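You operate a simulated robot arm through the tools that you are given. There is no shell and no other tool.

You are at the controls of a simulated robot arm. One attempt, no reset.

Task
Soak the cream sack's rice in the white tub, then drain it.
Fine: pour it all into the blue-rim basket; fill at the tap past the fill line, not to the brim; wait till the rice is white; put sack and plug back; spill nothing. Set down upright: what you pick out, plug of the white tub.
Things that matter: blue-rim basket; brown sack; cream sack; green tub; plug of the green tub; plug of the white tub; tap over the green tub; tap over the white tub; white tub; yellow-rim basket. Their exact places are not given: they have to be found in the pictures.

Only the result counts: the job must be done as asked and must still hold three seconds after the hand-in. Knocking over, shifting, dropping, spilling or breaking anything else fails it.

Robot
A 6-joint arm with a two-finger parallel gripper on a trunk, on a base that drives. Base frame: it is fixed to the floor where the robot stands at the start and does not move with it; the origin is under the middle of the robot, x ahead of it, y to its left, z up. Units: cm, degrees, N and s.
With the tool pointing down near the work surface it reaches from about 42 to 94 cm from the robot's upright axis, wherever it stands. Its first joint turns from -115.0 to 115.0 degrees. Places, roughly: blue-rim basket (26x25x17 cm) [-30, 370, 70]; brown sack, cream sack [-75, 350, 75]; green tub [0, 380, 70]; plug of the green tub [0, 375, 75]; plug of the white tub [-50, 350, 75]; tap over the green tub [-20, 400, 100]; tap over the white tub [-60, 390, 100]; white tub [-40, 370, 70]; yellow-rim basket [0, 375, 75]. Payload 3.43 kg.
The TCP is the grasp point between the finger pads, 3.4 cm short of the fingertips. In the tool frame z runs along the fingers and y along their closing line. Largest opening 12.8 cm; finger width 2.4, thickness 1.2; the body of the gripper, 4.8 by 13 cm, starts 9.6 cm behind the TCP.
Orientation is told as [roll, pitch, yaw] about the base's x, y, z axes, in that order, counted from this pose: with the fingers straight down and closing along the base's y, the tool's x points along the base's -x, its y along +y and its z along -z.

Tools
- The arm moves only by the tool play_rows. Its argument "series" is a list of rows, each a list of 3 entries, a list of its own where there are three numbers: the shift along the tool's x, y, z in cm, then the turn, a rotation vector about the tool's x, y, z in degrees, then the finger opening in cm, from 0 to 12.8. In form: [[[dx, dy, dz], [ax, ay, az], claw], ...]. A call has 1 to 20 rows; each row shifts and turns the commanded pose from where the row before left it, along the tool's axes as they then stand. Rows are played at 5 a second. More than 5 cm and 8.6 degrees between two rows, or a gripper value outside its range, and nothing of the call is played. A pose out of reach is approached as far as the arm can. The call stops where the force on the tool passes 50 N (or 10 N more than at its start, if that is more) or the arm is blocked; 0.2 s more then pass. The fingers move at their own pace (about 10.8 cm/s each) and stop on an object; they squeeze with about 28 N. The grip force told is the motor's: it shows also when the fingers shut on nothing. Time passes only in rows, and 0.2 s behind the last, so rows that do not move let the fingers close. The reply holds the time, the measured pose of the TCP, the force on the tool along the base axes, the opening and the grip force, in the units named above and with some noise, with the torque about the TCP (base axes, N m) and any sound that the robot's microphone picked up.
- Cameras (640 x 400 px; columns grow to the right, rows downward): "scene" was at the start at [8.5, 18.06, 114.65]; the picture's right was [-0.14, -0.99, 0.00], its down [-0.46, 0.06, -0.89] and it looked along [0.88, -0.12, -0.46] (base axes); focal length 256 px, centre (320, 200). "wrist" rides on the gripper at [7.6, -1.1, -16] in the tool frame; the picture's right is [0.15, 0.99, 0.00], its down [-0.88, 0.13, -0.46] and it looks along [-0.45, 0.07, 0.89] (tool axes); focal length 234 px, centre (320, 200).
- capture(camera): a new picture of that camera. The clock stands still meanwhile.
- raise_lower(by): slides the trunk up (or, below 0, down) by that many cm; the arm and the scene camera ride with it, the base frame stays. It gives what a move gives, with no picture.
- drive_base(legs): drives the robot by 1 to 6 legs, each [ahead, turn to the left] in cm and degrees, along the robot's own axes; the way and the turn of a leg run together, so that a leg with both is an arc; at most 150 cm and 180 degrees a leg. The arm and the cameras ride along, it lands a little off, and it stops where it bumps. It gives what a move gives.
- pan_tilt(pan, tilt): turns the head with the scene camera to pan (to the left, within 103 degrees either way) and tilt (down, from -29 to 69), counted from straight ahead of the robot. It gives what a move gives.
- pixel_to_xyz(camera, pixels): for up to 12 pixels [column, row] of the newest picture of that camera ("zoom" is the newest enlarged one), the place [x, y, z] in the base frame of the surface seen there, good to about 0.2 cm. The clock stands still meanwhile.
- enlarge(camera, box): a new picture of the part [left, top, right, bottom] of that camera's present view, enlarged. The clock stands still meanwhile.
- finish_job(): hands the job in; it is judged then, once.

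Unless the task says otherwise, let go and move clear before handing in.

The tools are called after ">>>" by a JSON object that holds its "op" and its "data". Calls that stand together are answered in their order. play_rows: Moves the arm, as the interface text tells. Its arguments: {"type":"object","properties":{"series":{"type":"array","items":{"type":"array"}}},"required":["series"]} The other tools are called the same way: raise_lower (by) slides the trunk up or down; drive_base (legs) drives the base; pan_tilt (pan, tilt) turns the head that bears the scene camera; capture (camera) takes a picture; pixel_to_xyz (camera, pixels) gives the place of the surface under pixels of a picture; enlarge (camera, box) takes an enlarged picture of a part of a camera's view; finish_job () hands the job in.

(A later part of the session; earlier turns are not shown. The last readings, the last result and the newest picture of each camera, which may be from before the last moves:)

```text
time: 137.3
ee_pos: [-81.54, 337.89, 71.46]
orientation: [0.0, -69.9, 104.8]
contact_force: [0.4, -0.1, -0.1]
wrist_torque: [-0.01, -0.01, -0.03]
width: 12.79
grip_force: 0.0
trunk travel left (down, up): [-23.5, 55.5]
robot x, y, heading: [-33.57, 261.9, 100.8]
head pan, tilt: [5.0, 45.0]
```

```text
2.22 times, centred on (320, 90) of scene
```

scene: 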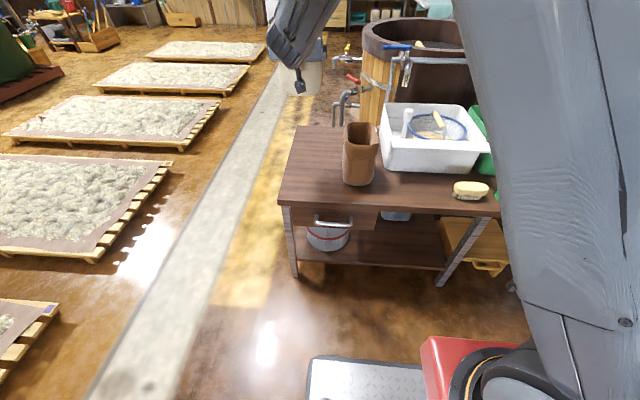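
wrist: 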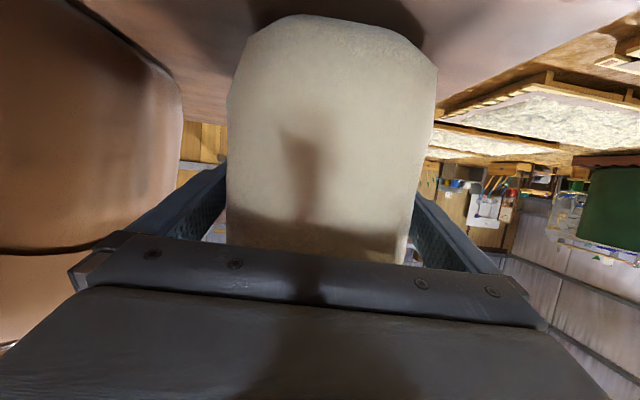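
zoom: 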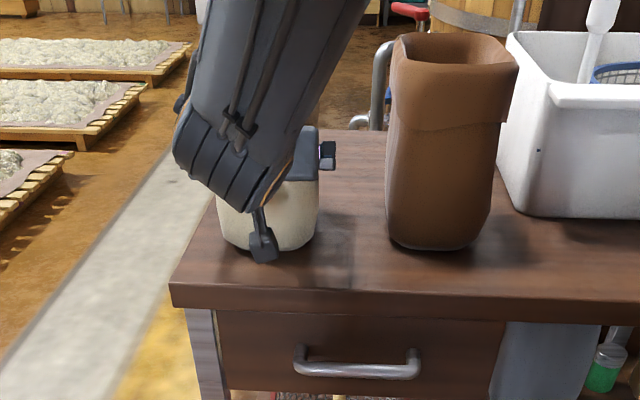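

The fingers are open with no contact force. I withdraw straight back 16 cm in level steps.

>>> {"op": "play_rows", "data": {"series": [[[0.342, 0, -0.94], [0, 0, 0], 12.8], [[0.342, 0, -0.94], [0, 0, 0], 12.8], [[0.342, 0, -0.94], [0, 0, 0], 12.8], [[0.342, 0, -0.94], [0, 0, 0], 12.8], [[0.342, 0, -0.94], [0, 0, 0], 12.8], [[0.342, 0, -0.94], [0, 0, 0], 12.8], [[0.342, 0, -0.94], [0, 0, 0], 12.8], [[0.342, 0, -0.94], [0, 0, 0], 12.8], [[0.684, 0, -1.88], [0, 0, 0], 12.8], [[0.684, 0, -1.88], [0, 0, 0], 12.8], [[0.684, 0, -1.88], [0, 0, 0], 12.8], [[0.684, 0, -1.88], [0, 0, 0], 12.8], [[0, 0, 0], [0, 0, 0], 12.8]]}}

>>> {"op": "capture", "data": {"camera": "wrist"}}

>>> {"op": "raise_lower", "data": {"by": 45}}

>>> {"op": "capture", "data": {"camera": "scene"}}

```text
time: 140.1
ee_pos: [-77.55, 322.34, 71.44]
orientation: [0.2, -69.9, 104.8]
contact_force: [-0.3, -0.4, -0.3]
wrist_torque: [-0.02, 0.01, 0.0]
width: 12.8
grip_force: 0.1
trunk travel left (down, up): [-23.5, 55.5]
robot x, y, heading: [-33.63, 262.19, 101.1]
head pan, tilt: [5.0, 45.0]
```

```text
taken
```

wrist: 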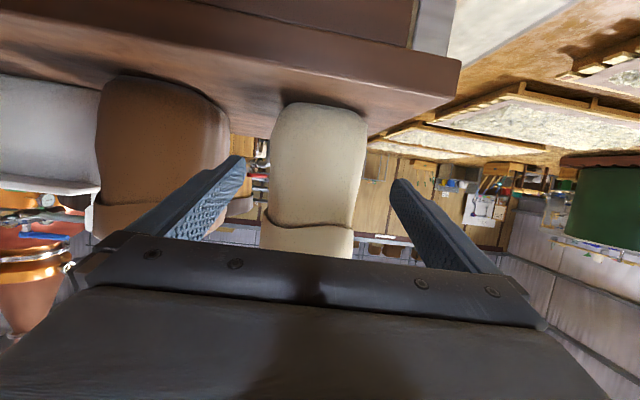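

```text
refused: 45 is not a number from -40 to 40
```

```text
taken
```

scene: 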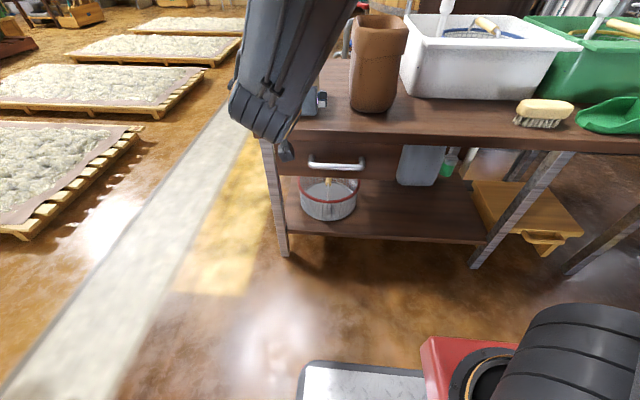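

The wrist view shows the cream sack standing upright, untouched by the open fingers. I raise the trunk by 40 cm and check the sack from above.

>>> {"op": "raise_lower", "data": {"by": 40}}

>>> {"op": "play_rows", "data": {"series": [[[0, -4, 0], [0, 0, 0], 12.8], [[0, 0, 0], [0, 8, 0], 12.8], [[0, 0, 0], [0, 8, 0], 12.8], [[0, 0, 0], [0, 8, 0], 12.8], [[0, 0, 0], [0, 8, 0], 12.8], [[0, 0, 0], [0, 8, 0], 12.8], [[0, 0, 0], [0, 8, 0], 12.8], [[0, 0, 0], [0, 8, 0], 12.8], [[0, 0, 0], [0, 8, 0], 12.8], [[0, 0, 0], [0, 6, 0], 12.8]]}}

>>> {"op": "capture", "data": {"camera": "scene"}}

>>> {"op": "enlarge", "data": {"camera": "scene", "box": [270, 80, 490, 250]}}

```text
time: 144.0
ee_pos: [-77.36, 322.44, 111.56]
orientation: [0.1, -69.9, 104.8]
contact_force: [0.3, 0.6, -0.2]
wrist_torque: [-0.04, 0.02, 0.01]
width: 12.8
grip_force: 0.1
trunk travel left (down, up): [-63.5, 15.5]
robot x, y, heading: [-33.67, 261.64, 100.8]
head pan, tilt: [5.0, 45.0]
```

```text
time: 146.2
ee_pos: [-73.49, 323.54, 111.43]
orientation: [0.0, 0.1, 104.9]
contact_force: [-0.2, -0.3, -0.1]
wrist_torque: [0.04, 0.01, -0.02]
width: 12.82
grip_force: 0.1
trunk travel left (down, up): [-63.5, 15.5]
robot x, y, heading: [-33.75, 261.94, 100.6]
head pan, tilt: [5.0, 45.0]
```

```text
taken
```

scene: 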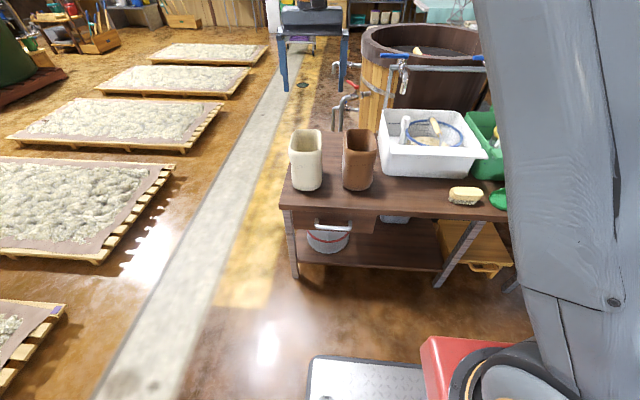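

```text
2.35 times, centred on (380, 165) of scene
```

zoom: 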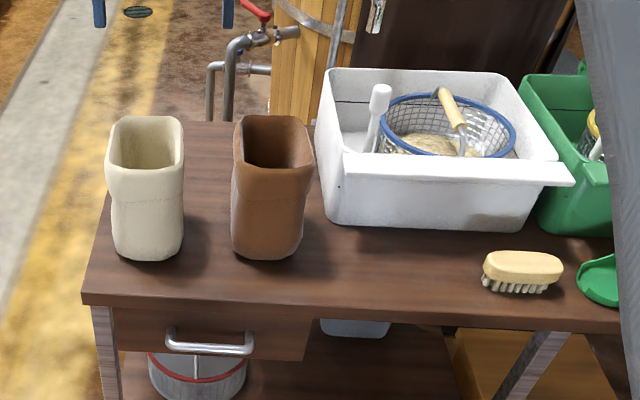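

The cream sack is back upright beside the brown one. I look into its mouth and at the basket for leftovers or spilled grains.

>>> {"op": "enlarge", "data": {"camera": "scene", "box": [275, 120, 355, 200]}}

>>> {"op": "pixel_to_xyz", "data": {"camera": "zoom", "pixels": [[240, 120], [238, 175], [200, 150], [280, 150], [238, 205], [240, 330], [205, 290], [285, 290]]}}

>>> {"op": "enlarge", "data": {"camera": "scene", "box": [375, 95, 495, 195]}}

```text
5.00 times, centred on (315, 160) of scene
```

zoom: 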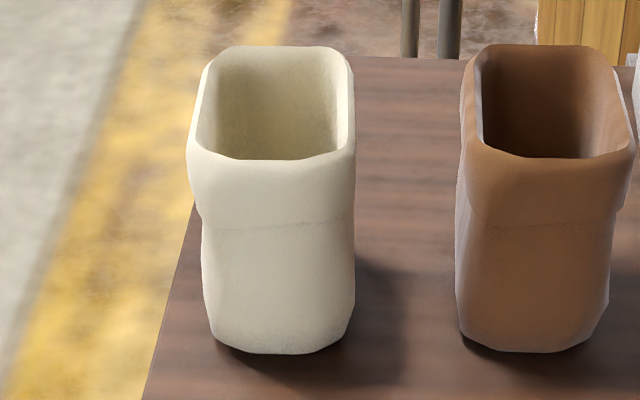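

```text
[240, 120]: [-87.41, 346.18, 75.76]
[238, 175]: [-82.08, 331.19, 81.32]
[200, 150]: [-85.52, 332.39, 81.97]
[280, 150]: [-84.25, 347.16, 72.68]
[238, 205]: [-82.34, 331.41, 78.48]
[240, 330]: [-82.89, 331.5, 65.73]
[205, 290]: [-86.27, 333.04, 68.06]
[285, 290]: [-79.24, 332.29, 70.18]
```

```text
4.00 times, centred on (435, 145) of scene
```

zoom: 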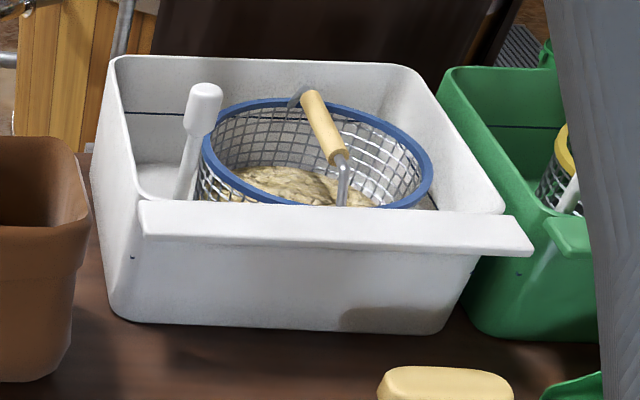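

The sack stands at its old place and is empty; the rice heap is in the basket only. Next is the tap: I look closely at the lever over the white tub.

>>> {"op": "enlarge", "data": {"camera": "scene", "box": [370, 35, 430, 95]}}

>>> {"op": "pan_tilt", "data": {"pan": 0, "tilt": 30}}

>>> {"op": "enlarge", "data": {"camera": "scene", "box": [340, 60, 520, 180]}}

```text
6.67 times, centred on (400, 65) of scene
```

zoom: 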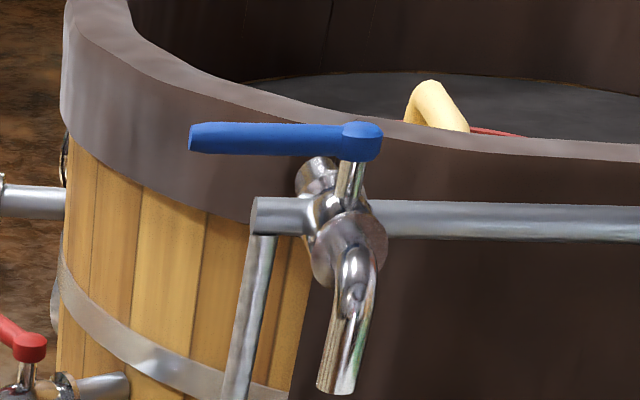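

```text
time: 146.9
ee_pos: [-73.46, 323.56, 111.49]
orientation: [0.0, 0.0, 104.9]
contact_force: [0.0, -0.6, 0.5]
wrist_torque: [-0.01, -0.01, 0.01]
width: 12.8
grip_force: 0.1
trunk travel left (down, up): [-63.5, 15.5]
robot x, y, heading: [-34.18, 262.08, 100.7]
head pan, tilt: [0.0, 30.0]
```

```text
3.33 times, centred on (430, 120) of scene
```

zoom: 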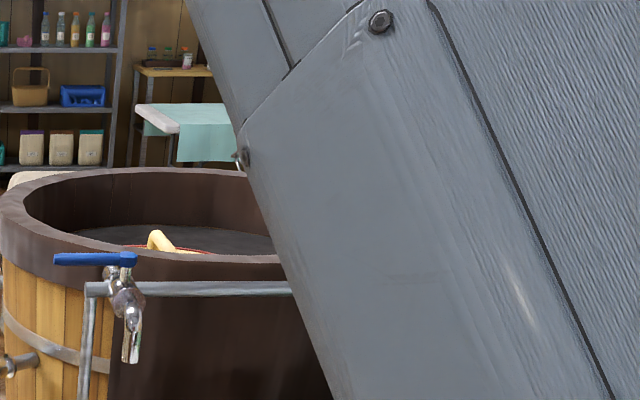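

The blue lever sits on a vertical stem, so it turns in the horizontal plane. I measure the lever, hub, rail and support post for a safe finger placement.

>>> {"op": "pixel_to_xyz", "data": {"camera": "zoom", "pixels": [[56, 259], [70, 259], [90, 259], [110, 259], [130, 258], [95, 288], [88, 330], [84, 370], [160, 287], [130, 355], [122, 275], [220, 287]]}}

>>> {"op": "pan_tilt", "data": {"pan": 10, "tilt": 40}}

>>> {"op": "enlarge", "data": {"camera": "scene", "box": [380, 50, 500, 140]}}

```text
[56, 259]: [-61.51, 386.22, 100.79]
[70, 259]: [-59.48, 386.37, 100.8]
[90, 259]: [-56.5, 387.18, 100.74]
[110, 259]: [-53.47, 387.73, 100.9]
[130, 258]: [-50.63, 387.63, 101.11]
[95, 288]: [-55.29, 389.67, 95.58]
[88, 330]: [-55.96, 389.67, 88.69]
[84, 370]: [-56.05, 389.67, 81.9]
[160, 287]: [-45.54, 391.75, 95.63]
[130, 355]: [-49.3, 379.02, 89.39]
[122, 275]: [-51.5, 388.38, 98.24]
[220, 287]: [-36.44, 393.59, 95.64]
```

```text
time: 147.7
ee_pos: [-73.58, 323.49, 111.48]
orientation: [-0.1, 0.0, 105.0]
contact_force: [0.3, 0.0, -0.7]
wrist_torque: [0.0, 0.0, -0.01]
width: 12.81
grip_force: 0.0
trunk travel left (down, up): [-63.5, 15.5]
robot x, y, heading: [-33.57, 261.74, 100.7]
head pan, tilt: [10.0, 40.0]
```

```text
4.44 times, centred on (440, 95) of scene
```

zoom: 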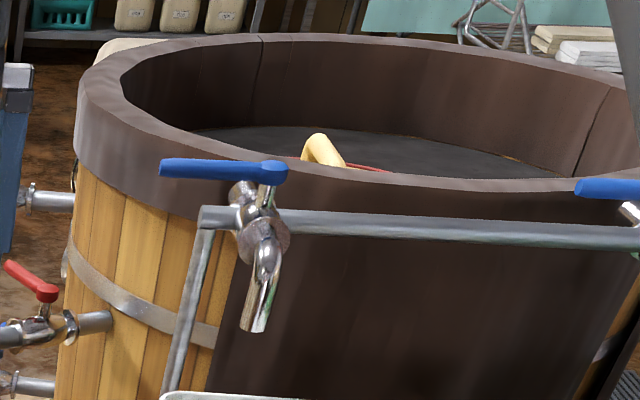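

Lever centre line runs from the hub (-50.6,388.5) to the tip (-61.5,387), z≈100.8; the rail below is at z≈95.6. I drive closer (base front ~9 cm short of the bench) so the arm can reach the lever.

>>> {"op": "drive_base", "data": {"legs": [[0, -5], [34.5, 0], [0, 5.5]]}}

>>> {"op": "pan_tilt", "data": {"pan": 5, "tilt": 45}}

>>> {"op": "capture", "data": {"camera": "scene"}}

```text
time: 150.9
ee_pos: [-77.18, 357.95, 111.59]
orientation: [0.1, 0.1, 105.1]
contact_force: [0.3, -0.4, -0.3]
wrist_torque: [-0.01, 0.02, -0.01]
width: 12.79
grip_force: 0.1
trunk travel left (down, up): [-63.5, 15.5]
robot x, y, heading: [-36.8, 296.85, 100.9]
head pan, tilt: [10.0, 40.0]
```

```text
time: 151.6
ee_pos: [-77.13, 357.89, 111.46]
orientation: [0.1, 0.1, 105.0]
contact_force: [-1.2, -0.7, -0.3]
wrist_torque: [-0.01, 0.01, -0.02]
width: 12.81
grip_force: 0.2
trunk travel left (down, up): [-63.5, 15.5]
robot x, y, heading: [-36.83, 296.7, 100.9]
head pan, tilt: [5.0, 45.0]
```

```text
taken
```

scene: 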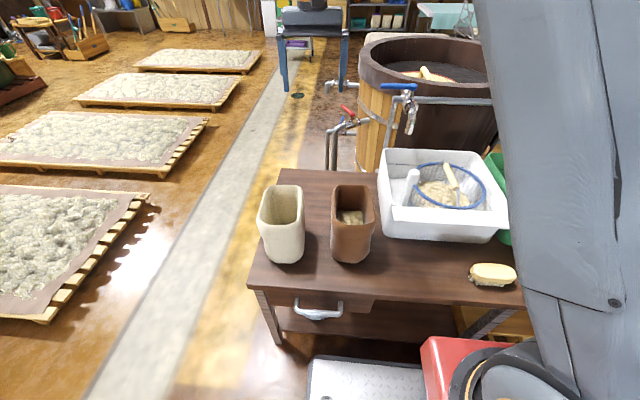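

The robot stands at (-36.8,296.7). I turn the open gripper by 83° so its fingers can straddle the lever (closing along the depth direction) and move above the lever tip.

>>> {"op": "play_rows", "data": {"series": [[[0, 0, 0], [0, 0, -8.3], 12.8], [[0, 0, 0], [0, 0, -8.3], 12.8], [[0, 0, 0], [0, 0, -8.3], 12.8], [[0, 0, 0], [0, 0, -8.3], 12.8], [[0, 0, 0], [0, 0, -8.3], 12.8], [[0, 0, 0], [0, 0, -8.3], 12.8], [[0, 0, 0], [0, 0, -8.3], 12.8], [[0, 0, 0], [0, 0, -8.3], 12.8], [[0, 0, 0], [0, 0, -8.3], 12.8], [[0, 0, 0], [0, 0, -8.3], 12.8]]}}

>>> {"op": "play_rows", "data": {"series": [[[2.69, -3.31, 0], [0, 0, 0], 12.8], [[2.69, -3.31, 0], [0, 0, 0], 12.8], [[2.69, -3.31, 0], [0, 0, 0], 12.8], [[2.69, -3.31, 0], [0, 0, 0], 12.8], [[2.69, -3.31, 0], [0, 0, 0], 12.8], [[2.69, -3.31, 0], [0, 0, 0], 12.8], [[2.69, -3.31, 0], [0, 0, 0], 12.8], [[2.69, -3.31, 0], [0, 0, 0], 12.8], [[0, 0, 0], [0, 0, 0], 12.8]]}}

>>> {"op": "capture", "data": {"camera": "scene"}}

>>> {"op": "capture", "data": {"camera": "wrist"}}

```text
time: 153.8
ee_pos: [-77.24, 357.77, 111.65]
orientation: [0.2, 0.1, -171.8]
contact_force: [0.2, -0.6, 0.0]
wrist_torque: [0.02, 0.01, -0.01]
width: 12.79
grip_force: 0.1
trunk travel left (down, up): [-63.5, 15.5]
robot x, y, heading: [-36.95, 296.63, 101.1]
head pan, tilt: [5.0, 45.0]
```

```text
time: 155.8
ee_pos: [-59.65, 378.53, 109.77]
orientation: [0.2, 0.0, -171.7]
contact_force: [-0.1, 0.1, 0.5]
wrist_torque: [0.02, 0.03, -0.01]
width: 12.8
grip_force: 0.0
out of reach, approached as far as the arm can: row 6, 7, 8
trunk travel left (down, up): [-63.5, 15.5]
robot x, y, heading: [-37.27, 296.46, 100.7]
head pan, tilt: [5.0, 45.0]
```

```text
taken
```

scene: 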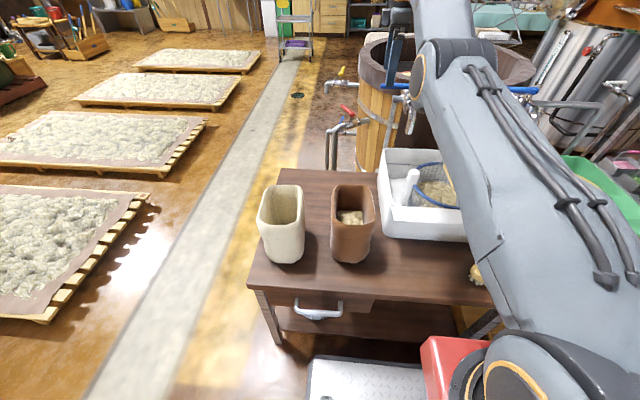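

```text
taken
```

wrist: 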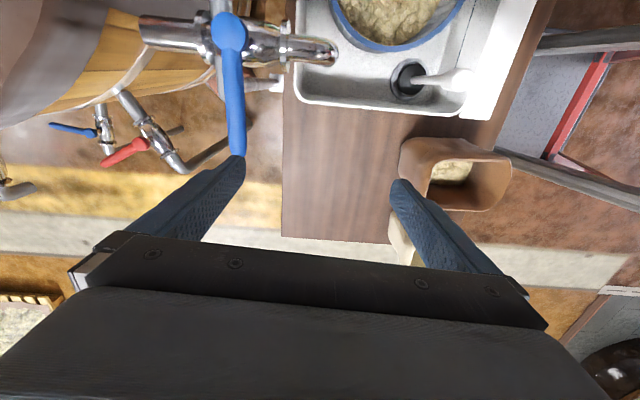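

The tool-down reach ends at about 85 cm, short of the lever, but the wrist view confirms the lever at (235,80) with its hub at (228,35), the spout at (320,50) and the plug seated in its drain at (405,80). I switch to a forward-pointing gripper with fingers above and below, which reaches farther.

>>> {"op": "play_rows", "data": {"series": [[[0, 3.75, 0], [0, 0, 0], 8], [[0, 3.75, 0], [0, 0, 0], 8], [[0, 3.75, 0], [0, 0, 0], 8], [[0, 3.75, 0], [0, 0, 0], 8], [[0, 0, 0], [0, 0, 8], 8], [[0, 0, 0], [7.8, 0, 0], 8], [[0, 0, 0], [7.8, 0, 0], 8], [[0, 0, 0], [7.8, 0, 0], 8], [[0, 0, 0], [7.8, 0, 0], 8], [[0, 0, 0], [7.8, 0, 0], 8], [[0, 0, 0], [7.8, 0, 0], 8], [[0, 0, 0], [7.8, 0, 0], 8], [[0, 0, 0], [7.8, 0, 0], 8], [[0, 0, 0], [7.6, 0, 0], 8], [[0, 0, 0], [0, 0, 0], 8]]}}

>>> {"op": "capture", "data": {"camera": "scene"}}

>>> {"op": "capture", "data": {"camera": "wrist"}}

```text
time: 159.0
ee_pos: [-67.81, 399.64, 121.01]
orientation: [-65.8, 0.2, -179.9]
contact_force: [-0.1, -0.3, 1.4]
wrist_torque: [0.02, 0.02, -0.03]
width: 7.98
grip_force: 0.1
out of reach, approached as far as the arm can: row 1, 2, 3, 4, 6, 7, 8, 9, 10, 11, 12, 13, 14
trunk travel left (down, up): [-63.5, 15.5]
robot x, y, heading: [-36.98, 296.5, 101.0]
head pan, tilt: [5.0, 45.0]
```

```text
taken
```

scene: 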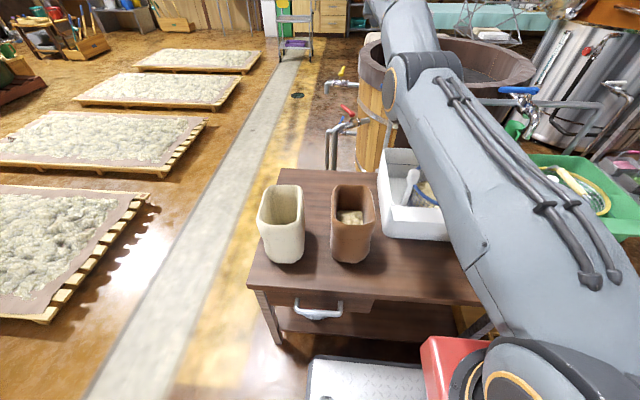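

```text
taken
```

wrist: 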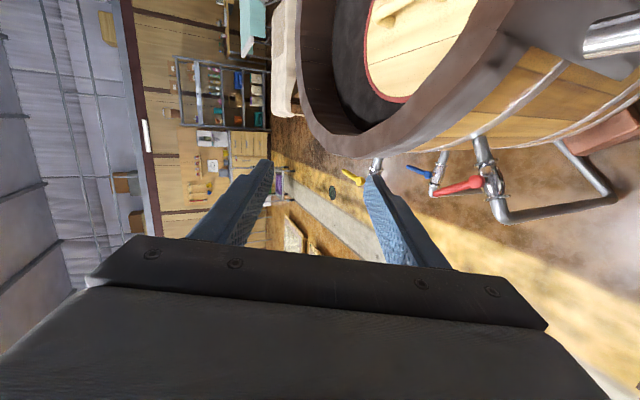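

The arm had stretched fully and stuck, so the turn carried the TCP beyond the lever to (-67.8,399.6,121), without any contact. I try to back out toward the robot in small steps.

>>> {"op": "play_rows", "data": {"series": [[[0, 0.41, -0.91], [0, 0, 0], 8], [[0, 0.82, -1.82], [0, 0, 0], 8], [[0, 0.82, -1.82], [0, 0, 0], 8]]}}

>>> {"op": "enlarge", "data": {"camera": "scene", "box": [340, 0, 540, 160]}}

```text
time: 159.8
ee_pos: [-69.61, 398.68, 122.17]
orientation: [-65.8, 0.1, -179.9]
contact_force: [0.1, 0.6, -0.2]
wrist_torque: [0.03, 0.01, -0.02]
width: 7.99
grip_force: 0.1
out of reach, approached as far as the arm can: row 1, 2, 3
trunk travel left (down, up): [-63.5, 15.5]
robot x, y, heading: [-37.2, 296.57, 100.9]
head pan, tilt: [5.0, 45.0]
```

```text
2.50 times, centred on (440, 80) of scene
```

zoom: 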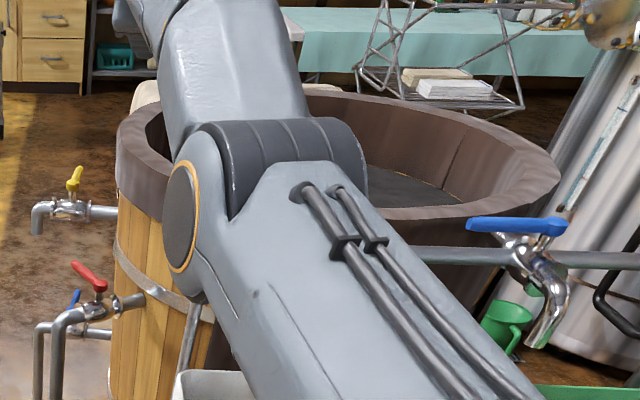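

The arm's elbow is at about (420,90) in the scene. I measure the elbow and forearm positions to understand which joint limit is blocking.

>>> {"op": "pixel_to_xyz", "data": {"camera": "zoom", "pixels": [[180, 215], [290, 160], [230, 100], [240, 40], [160, 10], [300, 250], [400, 330], [470, 380], [180, 350], [220, 300]]}}

>>> {"op": "pan_tilt", "data": {"pan": -15, "tilt": 20}}

>>> {"op": "capture", "data": {"camera": "scene"}}

```text
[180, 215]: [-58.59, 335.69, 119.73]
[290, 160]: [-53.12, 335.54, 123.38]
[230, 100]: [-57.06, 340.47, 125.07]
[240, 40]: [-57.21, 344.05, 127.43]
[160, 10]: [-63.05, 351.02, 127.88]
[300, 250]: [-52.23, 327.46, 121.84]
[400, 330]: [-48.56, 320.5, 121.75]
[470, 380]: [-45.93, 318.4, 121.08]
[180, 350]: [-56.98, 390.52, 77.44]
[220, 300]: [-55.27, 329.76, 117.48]
```

```text
time: 160.7
ee_pos: [-69.51, 398.78, 122.06]
orientation: [-65.8, 0.0, -179.9]
contact_force: [-0.6, 0.2, 0.9]
wrist_torque: [-0.03, 0.0, -0.02]
width: 8.02
grip_force: 0.0
trunk travel left (down, up): [-63.5, 15.5]
robot x, y, heading: [-36.83, 296.67, 101.2]
head pan, tilt: [-15.0, 20.0]
```

```text
taken
```

scene: 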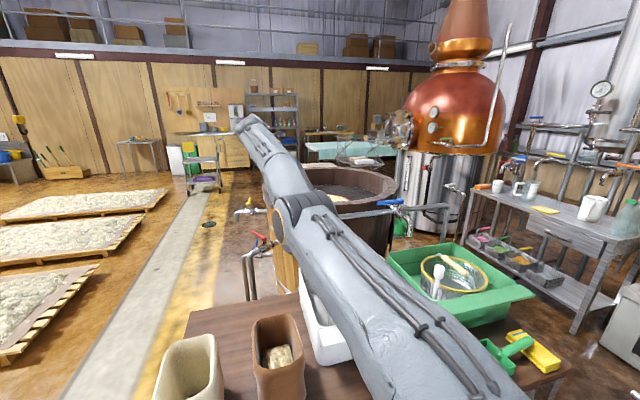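

The arm is almost straight (shoulder, elbow and wrist all near z 121), a singular pose from which straight retraction fails. I raise the trunk 15 cm for safety, then move the TCP down relative to the arm, which should flex the elbow again.

>>> {"op": "raise_lower", "data": {"by": 15}}

>>> {"op": "play_rows", "data": {"series": [[[0, 1.82, 0.82], [0, 0, 0], 8], [[0, 1.82, 0.82], [0, 0, 0], 8], [[0, 1.82, 0.82], [0, 0, 0], 8], [[0, 1.82, 0.82], [0, 0, 0], 8], [[0, 0, 0], [0, 0, 0], 8]]}}

```text
time: 162.4
ee_pos: [-68.84, 394.91, 137.1]
orientation: [-65.8, 0.0, -179.7]
contact_force: [0.2, 0.4, -0.6]
wrist_torque: [0.01, 0.01, -0.05]
width: 7.99
grip_force: 0.1
trunk travel left (down, up): [-78.5, 0.5]
robot x, y, heading: [-36.95, 296.74, 100.7]
head pan, tilt: [-15.0, 20.0]
```

```text
time: 163.6
ee_pos: [-68.79, 394.89, 128.94]
orientation: [-65.8, 0.0, -179.8]
contact_force: [0.2, 0.6, -0.2]
wrist_torque: [-0.01, 0.0, 0.02]
width: 7.98
grip_force: 0.2
trunk travel left (down, up): [-78.5, 0.5]
robot x, y, heading: [-37.0, 296.62, 100.8]
head pan, tilt: [-15.0, 20.0]
```

That worked: it moved down 8 cm to z 128.9 without complaint. Now I retract toward the robot.

>>> {"op": "play_rows", "data": {"series": [[[0, 0.82, -1.82], [0, 0, 0], 8], [[0, 0.82, -1.82], [0, 0, 0], 8], [[0, 0.82, -1.82], [0, 0, 0], 8], [[0, 0.82, -1.82], [0, 0, 0], 8], [[0, 0.82, -1.82], [0, 0, 0], 8], [[0, 0.82, -1.82], [0, 0, 0], 8], [[0, 0.82, -1.82], [0, 0, 0], 8], [[0, 0.82, -1.82], [0, 0, 0], 8], [[0, 0, 0], [0, 0, 0], 8]]}}

>>> {"op": "pan_tilt", "data": {"pan": 5, "tilt": 45}}

>>> {"op": "capture", "data": {"camera": "scene"}}

>>> {"op": "capture", "data": {"camera": "wrist"}}

```text
time: 165.6
ee_pos: [-68.66, 378.84, 128.99]
orientation: [-65.7, 0.0, -179.7]
contact_force: [0.4, 0.0, -0.1]
wrist_torque: [0.03, 0.0, -0.03]
width: 8.0
grip_force: 0.2
trunk travel left (down, up): [-78.5, 0.5]
robot x, y, heading: [-36.9, 296.54, 101.0]
head pan, tilt: [-15.0, 20.0]
```

```text
time: 166.5
ee_pos: [-68.57, 378.88, 129.07]
orientation: [-65.8, 0.1, -179.8]
contact_force: [0.6, -0.1, 0.2]
wrist_torque: [0.01, 0.02, 0.01]
width: 7.99
grip_force: 0.0
trunk travel left (down, up): [-78.5, 0.5]
robot x, y, heading: [-37.03, 296.98, 100.9]
head pan, tilt: [5.0, 45.0]
```

```text
taken
```

scene: 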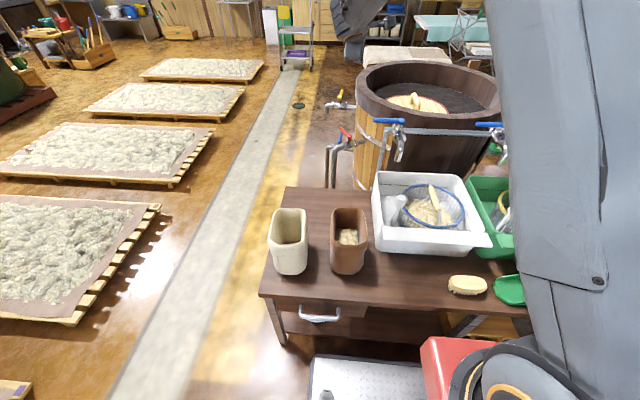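

```text
taken
```

wrist: 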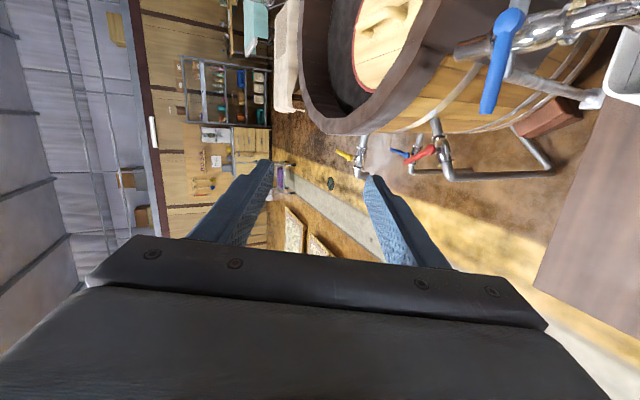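

The arm is bent normally again, and the tap lever still points left untouched. I line up at x=-59.5 in front of the lever, then lower the trunk to lever height.

>>> {"op": "play_rows", "data": {"series": [[[2.28, 0.71, -1.57], [0, 0, 0], 6], [[2.28, 0.71, -1.57], [0, 0, 0], 6], [[2.28, 0.71, -1.57], [0, 0, 0], 6], [[2.28, 0.71, -1.57], [0, 0, 0], 6], [[0, 0, 0], [0, 0, 0], 6], [[0, 0, 0], [0, 0, 0], 6]]}}

>>> {"op": "raise_lower", "data": {"by": -27.5}}

>>> {"op": "capture", "data": {"camera": "wrist"}}

>>> {"op": "capture", "data": {"camera": "scene"}}

```text
time: 167.9
ee_pos: [-59.57, 372.01, 128.95]
orientation: [-65.8, 0.0, -179.7]
contact_force: [-0.8, -0.3, -0.1]
wrist_torque: [-0.01, 0.04, 0.01]
width: 6.03
grip_force: 0.0
trunk travel left (down, up): [-78.5, 0.5]
robot x, y, heading: [-36.72, 296.52, 101.2]
head pan, tilt: [5.0, 45.0]
```

```text
time: 170.7
ee_pos: [-59.7, 372.0, 101.55]
orientation: [-65.7, 0.1, -179.8]
contact_force: [0.5, 0.7, 0.1]
wrist_torque: [-0.01, 0.02, 0.03]
width: 5.99
grip_force: 0.0
trunk travel left (down, up): [-51.0, 28.0]
robot x, y, heading: [-36.93, 296.7, 101.0]
head pan, tilt: [5.0, 45.0]
```

```text
taken
```

wrist: 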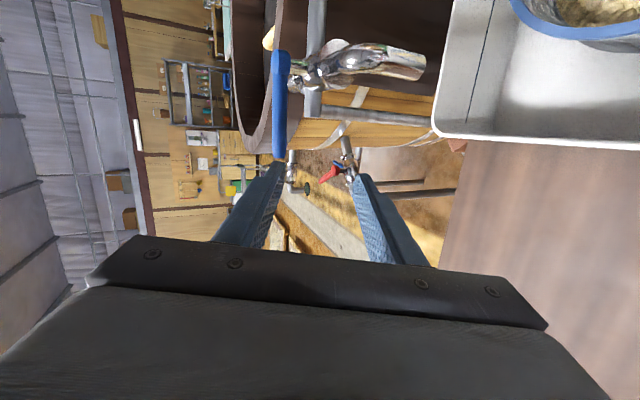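

```text
taken
```

scene: 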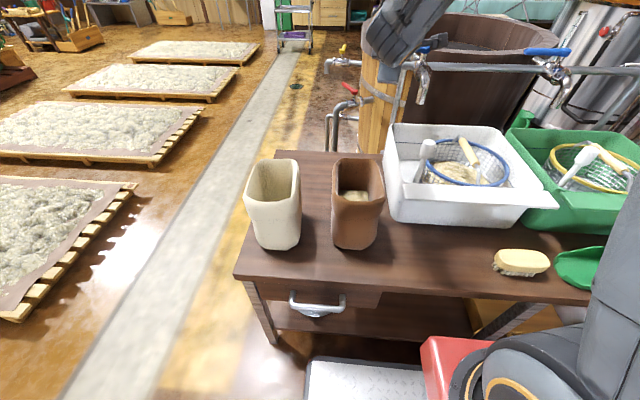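

The lever shows at (278,55-155) in the wrist view. I measure it from here to set the final height and depth.

>>> {"op": "pixel_to_xyz", "data": {"camera": "wrist", "pixels": [[278, 152], [278, 135], [278, 110], [278, 85], [280, 60], [272, 120], [286, 120], [310, 100], [400, 65], [345, 60]]}}

>>> {"op": "enlarge", "data": {"camera": "wrist", "box": [230, 30, 450, 190]}}

```text
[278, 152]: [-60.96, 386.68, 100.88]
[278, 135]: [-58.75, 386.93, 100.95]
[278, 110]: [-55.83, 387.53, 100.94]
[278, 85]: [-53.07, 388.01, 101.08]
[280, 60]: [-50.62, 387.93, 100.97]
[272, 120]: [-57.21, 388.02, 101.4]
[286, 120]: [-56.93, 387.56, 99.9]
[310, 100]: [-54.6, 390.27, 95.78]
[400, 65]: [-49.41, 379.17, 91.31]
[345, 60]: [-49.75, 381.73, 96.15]
```

```text
2.50 times, centred on (340, 110) of wrist
```

zoom: 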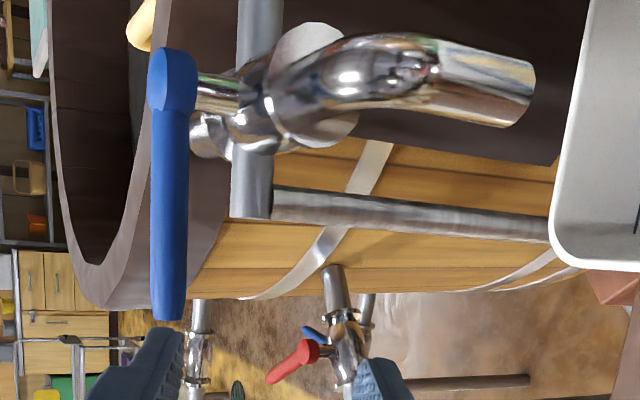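

The lever centre is at about (-59.5,387.8,100.8) and the gripper is level with it. I advance 14.2 cm so the lever tip lies between the upper and lower finger.

>>> {"op": "play_rows", "data": {"series": [[[0, -0.98, 2.19], [0, 0, 0], 6], [[0, -0.98, 2.19], [0, 0, 0], 6], [[0, -0.98, 2.19], [0, 0, 0], 6], [[0, -0.98, 2.19], [0, 0, 0], 6], [[0, -0.98, 2.19], [0, 0, 0], 6], [[0, -0.9, 2.0], [0, 0, 0], 6], [[0, 0, 0], [0, 0, 0], 6]]}}

>>> {"op": "capture", "data": {"camera": "wrist"}}

```text
time: 172.3
ee_pos: [-59.35, 386.37, 101.75]
orientation: [-65.8, 0.0, -179.8]
contact_force: [0.5, -0.5, 0.3]
wrist_torque: [-0.02, -0.02, 0.02]
width: 6.01
grip_force: 0.1
trunk travel left (down, up): [-51.0, 28.0]
robot x, y, heading: [-37.03, 296.72, 101.0]
head pan, tilt: [5.0, 45.0]
```

```text
taken
```

wrist: 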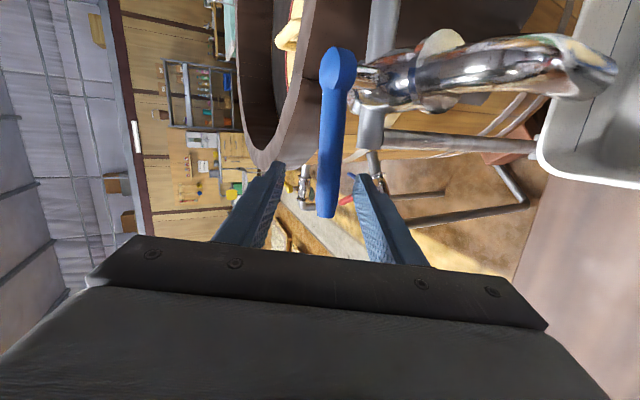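

The lever tip lies between the pads. I close on it and make a small test pull (1.5 cm toward the robot along the arc), watching the force.

>>> {"op": "play_rows", "data": {"series": [[[0, 0.28, 0], [0, 0, 0], 4], [[0, 0, 0], [0, 0, 0], 1], [[0, 0, 0], [0, 0, 0], 0], [[0, 0, 0], [0, 0, 0], 0], [[0, 0, 0], [0, 0, 0], 0]]}}

>>> {"op": "play_rows", "data": {"series": [[[0.03, 0.2, -0.46], [0, 0, 0], 0], [[0.09, 0.2, -0.46], [0, 0, 0], 0], [[0.14, 0.2, -0.46], [0, 0, 0], 0], [[0, 0, 0], [0, 0, 0], 0]]}}

>>> {"op": "capture", "data": {"camera": "wrist"}}

>>> {"op": "enlarge", "data": {"camera": "scene", "box": [360, 20, 520, 140]}}

```text
time: 173.5
ee_pos: [-59.36, 386.1, 101.23]
orientation: [-65.5, 0.1, -179.7]
contact_force: [5.5, -22.0, -22.1]
wrist_torque: [-0.22, -1.2, 0.29]
width: 2.26
grip_force: 44.6
trunk travel left (down, up): [-51.0, 28.0]
robot x, y, heading: [-37.35, 296.6, 100.9]
head pan, tilt: [5.0, 45.0]
```

```text
time: 174.5
ee_pos: [-59.07, 385.06, 101.24]
orientation: [-65.8, 0.1, -180.0]
contact_force: [21.4, 32.4, -20.0]
wrist_torque: [-0.07, -1.09, 1.42]
width: 2.37
grip_force: 45.1
trunk travel left (down, up): [-51.0, 28.0]
robot x, y, heading: [-37.02, 296.34, 100.9]
head pan, tilt: [5.0, 45.0]
```

```text
taken
```

wrist: 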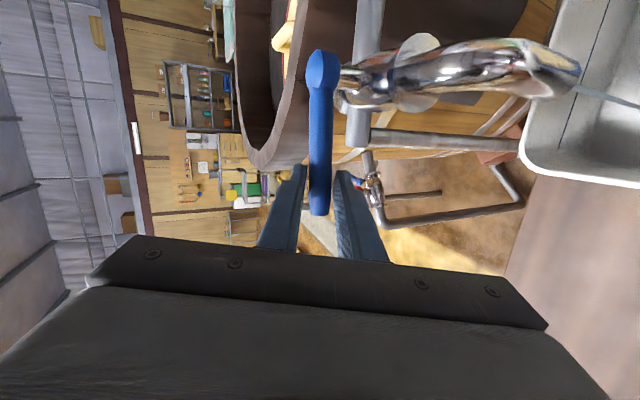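

```text
3.33 times, centred on (440, 80) of scene
```

zoom: 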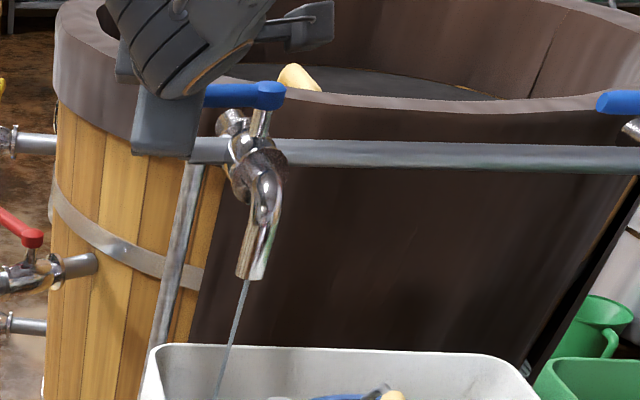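

Water is already running in a thin stream into the tub: pulling the lever toward the robot opens it. The grip is off-centre (-22 N down), so I recentre by 0.3 cm and pull on to about 30°.

>>> {"op": "play_rows", "data": {"series": [[[0, 0.3, 0], [0, 0, 0], 0], [[0.15, 0.2, -0.45], [0, 0, 0], 0], [[0.19, 0.2, -0.45], [0, 0, 0], 0], [[0.22, 0.2, -0.45], [0, 0, 0], 0], [[0.25, 0.2, -0.44], [0, 0, 0], 0], [[0.28, 0.2, -0.44], [0, 0, 0], 0], [[0, 0, 0], [0, 0, 0], 0]]}}

>>> {"op": "capture", "data": {"camera": "wrist"}}

>>> {"op": "enlarge", "data": {"camera": "scene", "box": [360, 20, 560, 220]}}

```text
time: 176.1
ee_pos: [-58.42, 382.14, 101.32]
orientation: [-66.0, -0.1, -179.5]
contact_force: [3.1, 28.8, 19.1]
wrist_torque: [0.8, -0.58, 1.75]
width: 2.66
grip_force: 45.3
trunk travel left (down, up): [-51.0, 28.0]
robot x, y, heading: [-36.86, 296.4, 100.9]
head pan, tilt: [5.0, 45.0]
```

```text
taken
```

wrist: 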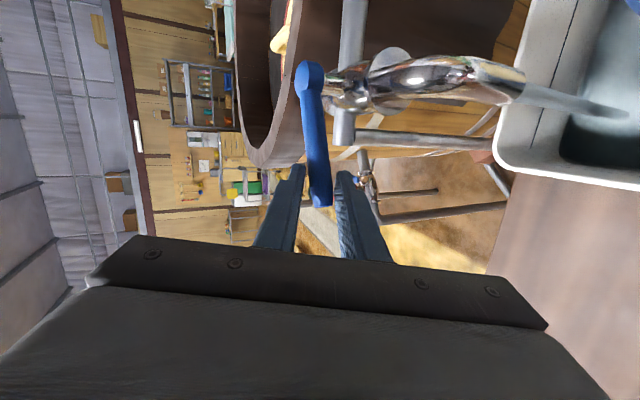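

```text
2.00 times, centred on (460, 120) of scene
```

zoom: 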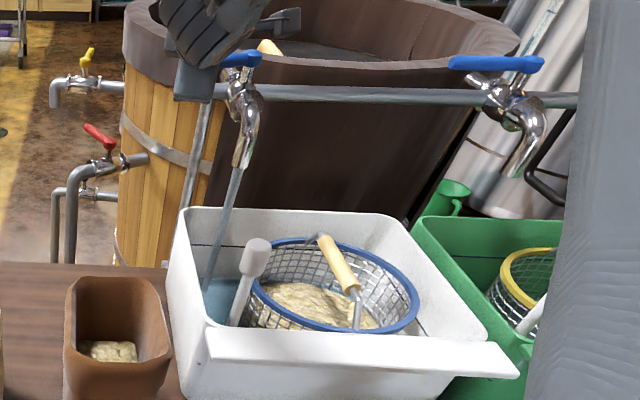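

The stream is thicker now and water collects in the tub (zoom (220,300)). I measure the water level, then wait one second and measure again to get the rate.

>>> {"op": "pixel_to_xyz", "data": {"camera": "zoom", "pixels": [[222, 298], [215, 305], [228, 290], [240, 235], [225, 285]]}}

>>> {"op": "play_rows", "data": {"series": [[[0, 0, 0], [0, 0, 0], 0], [[0, 0, 0], [0, 0, 0], 0], [[0, 0, 0], [0, 0, 0], 0], [[0, 0, 0], [0, 0, 0], 0]]}}

>>> {"op": "enlarge", "data": {"camera": "scene", "box": [400, 90, 560, 210]}}

```text
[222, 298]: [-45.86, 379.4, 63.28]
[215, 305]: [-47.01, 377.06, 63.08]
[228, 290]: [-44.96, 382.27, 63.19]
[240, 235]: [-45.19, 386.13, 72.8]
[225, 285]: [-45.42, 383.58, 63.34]
```

```text
time: 177.1
ee_pos: [-58.38, 382.21, 101.39]
orientation: [-66.0, 0.0, -179.7]
contact_force: [-7.5, 17.5, 24.2]
wrist_torque: [1.01, -0.81, 1.76]
width: 2.64
grip_force: 44.9
trunk travel left (down, up): [-51.0, 28.0]
robot x, y, heading: [-36.96, 296.49, 101.2]
head pan, tilt: [5.0, 45.0]
```

```text
3.33 times, centred on (480, 150) of scene
```

zoom: 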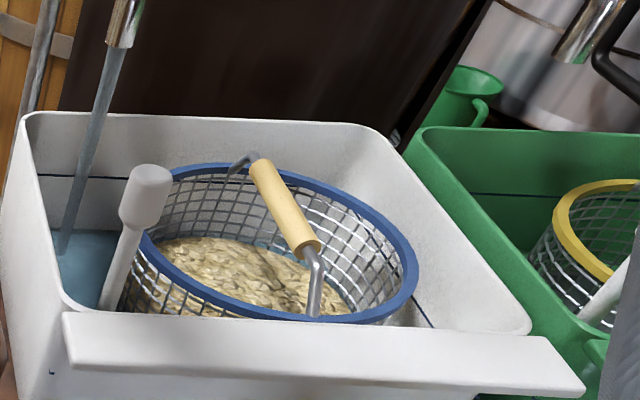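

>>> {"op": "pixel_to_xyz", "data": {"camera": "zoom", "pixels": [[85, 260], [80, 275], [105, 250], [95, 240], [72, 285]]}}

>>> {"op": "play_rows", "data": {"series": [[[0.3, 0.18, -0.4], [0, 0, 0], 0], [[0.32, 0.18, -0.4], [0, 0, 0], 0], [[0.34, 0.16, -0.37], [0, 0, 0], 0], [[0.36, 0.16, -0.35], [0, 0, 0], 0], [[0, 0, 0], [0, 0, 0], 0]]}}

>>> {"op": "enlarge", "data": {"camera": "scene", "box": [360, 20, 560, 220]}}

```text
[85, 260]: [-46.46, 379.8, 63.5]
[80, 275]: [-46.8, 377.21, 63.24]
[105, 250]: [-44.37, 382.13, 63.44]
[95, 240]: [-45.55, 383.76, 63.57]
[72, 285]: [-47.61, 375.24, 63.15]
```

```text
time: 178.3
ee_pos: [-57.06, 380.43, 101.3]
orientation: [-66.0, 0.0, -179.7]
contact_force: [-15.9, 19.3, 21.0]
wrist_torque: [0.8, -0.31, 2.48]
width: 2.79
grip_force: 44.9
trunk travel left (down, up): [-51.0, 28.0]
robot x, y, heading: [-37.37, 296.6, 101.0]
head pan, tilt: [5.0, 45.0]
```

```text
2.00 times, centred on (460, 120) of scene
```

zoom: 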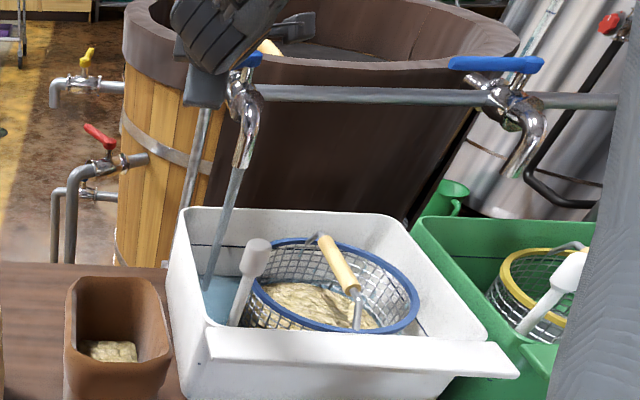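

The water rises slowly with the lever held at about 45°. I wait and keep measuring the level.

>>> {"op": "play_rows", "data": {"series": [[[0, 0, 0], [0, 0, 0], 0], [[0, 0, 0], [0, 0, 0], 0], [[0, 0, 0], [0, 0, 0], 0], [[0, 0, 0], [0, 0, 0], 0], [[0, 0, 0], [0, 0, 0], 0], [[0, 0, 0], [0, 0, 0], 0], [[0, 0, 0], [0, 0, 0], 0], [[0, 0, 0], [0, 0, 0], 0], [[0, 0, 0], [0, 0, 0], 0], [[0, 0, 0], [0, 0, 0], 0]]}}

>>> {"op": "enlarge", "data": {"camera": "scene", "box": [400, 90, 560, 210]}}

>>> {"op": "pixel_to_xyz", "data": {"camera": "zoom", "pixels": [[85, 260], [80, 275], [105, 250], [95, 240], [72, 285]]}}

>>> {"op": "capture", "data": {"camera": "wrist"}}

```text
time: 180.5
ee_pos: [-57.07, 380.43, 101.35]
orientation: [-66.0, 0.1, -179.6]
contact_force: [-20.8, 6.4, 22.3]
wrist_torque: [1.14, -0.71, 2.14]
width: 2.82
grip_force: 44.8
trunk travel left (down, up): [-51.0, 28.0]
robot x, y, heading: [-36.68, 296.38, 101.1]
head pan, tilt: [5.0, 45.0]
```

```text
3.33 times, centred on (480, 150) of scene
```

zoom: 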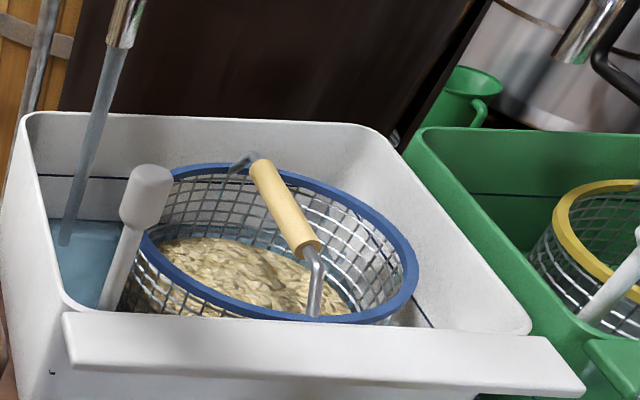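

```text
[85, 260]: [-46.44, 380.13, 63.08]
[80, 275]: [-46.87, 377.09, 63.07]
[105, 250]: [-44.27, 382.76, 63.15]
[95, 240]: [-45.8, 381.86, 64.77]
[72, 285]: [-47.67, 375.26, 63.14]
```

```text
taken
```

wrist: 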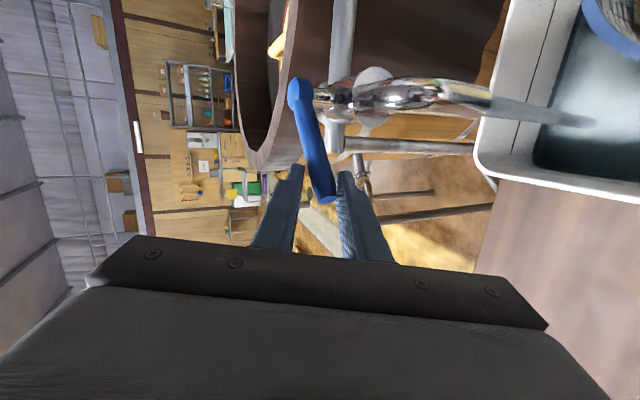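

Depth readings pass through the water, so I read the waterline on the back wall instead (zoom around (100,178-230)).

>>> {"op": "pixel_to_xyz", "data": {"camera": "zoom", "pixels": [[100, 178], [100, 190], [100, 200], [100, 210], [100, 218], [100, 224], [100, 230], [50, 220], [45, 200], [60, 215]]}}

>>> {"op": "enlarge", "data": {"camera": "scene", "box": [400, 125, 450, 165]}}

```text
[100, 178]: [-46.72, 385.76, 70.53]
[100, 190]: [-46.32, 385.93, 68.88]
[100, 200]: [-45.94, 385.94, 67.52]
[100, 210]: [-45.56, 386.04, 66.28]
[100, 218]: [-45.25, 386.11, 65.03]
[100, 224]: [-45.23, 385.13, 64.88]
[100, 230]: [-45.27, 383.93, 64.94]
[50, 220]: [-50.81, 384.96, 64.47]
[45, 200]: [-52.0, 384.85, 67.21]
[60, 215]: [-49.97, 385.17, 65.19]
```

```text
10.00 times, centred on (425, 145) of scene
```

zoom: 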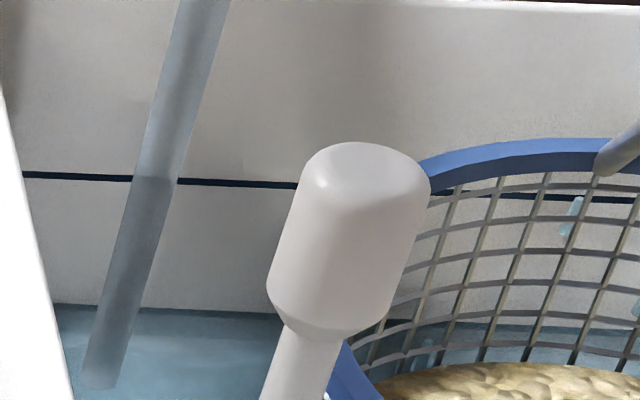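

The water surface is at z≈64.9 at t=180.5 (fill line 70.5, brim 78). I wait about 8 s and measure again.

>>> {"op": "play_rows", "data": {"series": [[[0, 0, 0], [0, 0, 0], 0], [[0, 0, 0], [0, 0, 0], 0], [[0, 0, 0], [0, 0, 0], 0], [[0, 0, 0], [0, 0, 0], 0], [[0, 0, 0], [0, 0, 0], 0], [[0, 0, 0], [0, 0, 0], 0], [[0, 0, 0], [0, 0, 0], 0], [[0, 0, 0], [0, 0, 0], 0], [[0, 0, 0], [0, 0, 0], 0], [[0, 0, 0], [0, 0, 0], 0], [[0, 0, 0], [0, 0, 0], 0], [[0, 0, 0], [0, 0, 0], 0], [[0, 0, 0], [0, 0, 0], 0], [[0, 0, 0], [0, 0, 0], 0], [[0, 0, 0], [0, 0, 0], 0], [[0, 0, 0], [0, 0, 0], 0], [[0, 0, 0], [0, 0, 0], 0], [[0, 0, 0], [0, 0, 0], 0], [[0, 0, 0], [0, 0, 0], 0], [[0, 0, 0], [0, 0, 0], 0]]}}

>>> {"op": "enlarge", "data": {"camera": "scene", "box": [400, 90, 560, 210]}}

>>> {"op": "pixel_to_xyz", "data": {"camera": "zoom", "pixels": [[100, 190], [100, 200], [100, 205], [100, 210], [100, 215], [100, 220], [100, 226], [60, 250]]}}

```text
time: 184.7
ee_pos: [-57.03, 380.26, 101.35]
orientation: [-66.1, -0.1, -179.7]
contact_force: [-12.1, 1.8, 24.6]
wrist_torque: [1.35, -0.77, 1.16]
width: 2.81
grip_force: 45.3
trunk travel left (down, up): [-51.0, 28.0]
robot x, y, heading: [-36.98, 296.29, 101.2]
head pan, tilt: [5.0, 45.0]
```

```text
3.33 times, centred on (480, 150) of scene
```

zoom: 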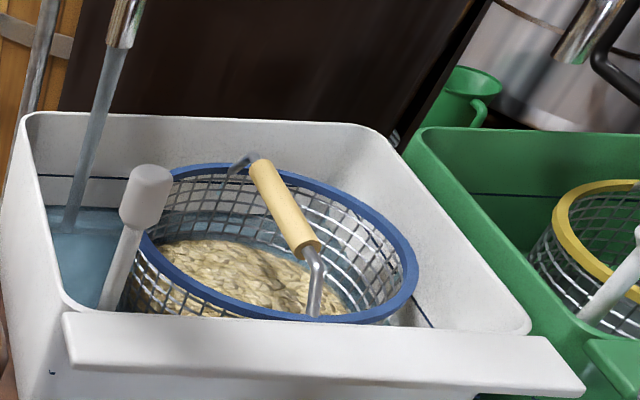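

```text
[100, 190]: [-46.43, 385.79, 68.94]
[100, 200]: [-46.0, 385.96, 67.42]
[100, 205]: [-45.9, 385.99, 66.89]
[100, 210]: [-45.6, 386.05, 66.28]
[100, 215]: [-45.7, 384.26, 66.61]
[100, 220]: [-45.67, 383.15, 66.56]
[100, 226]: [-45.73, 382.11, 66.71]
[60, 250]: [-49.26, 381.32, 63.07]
```

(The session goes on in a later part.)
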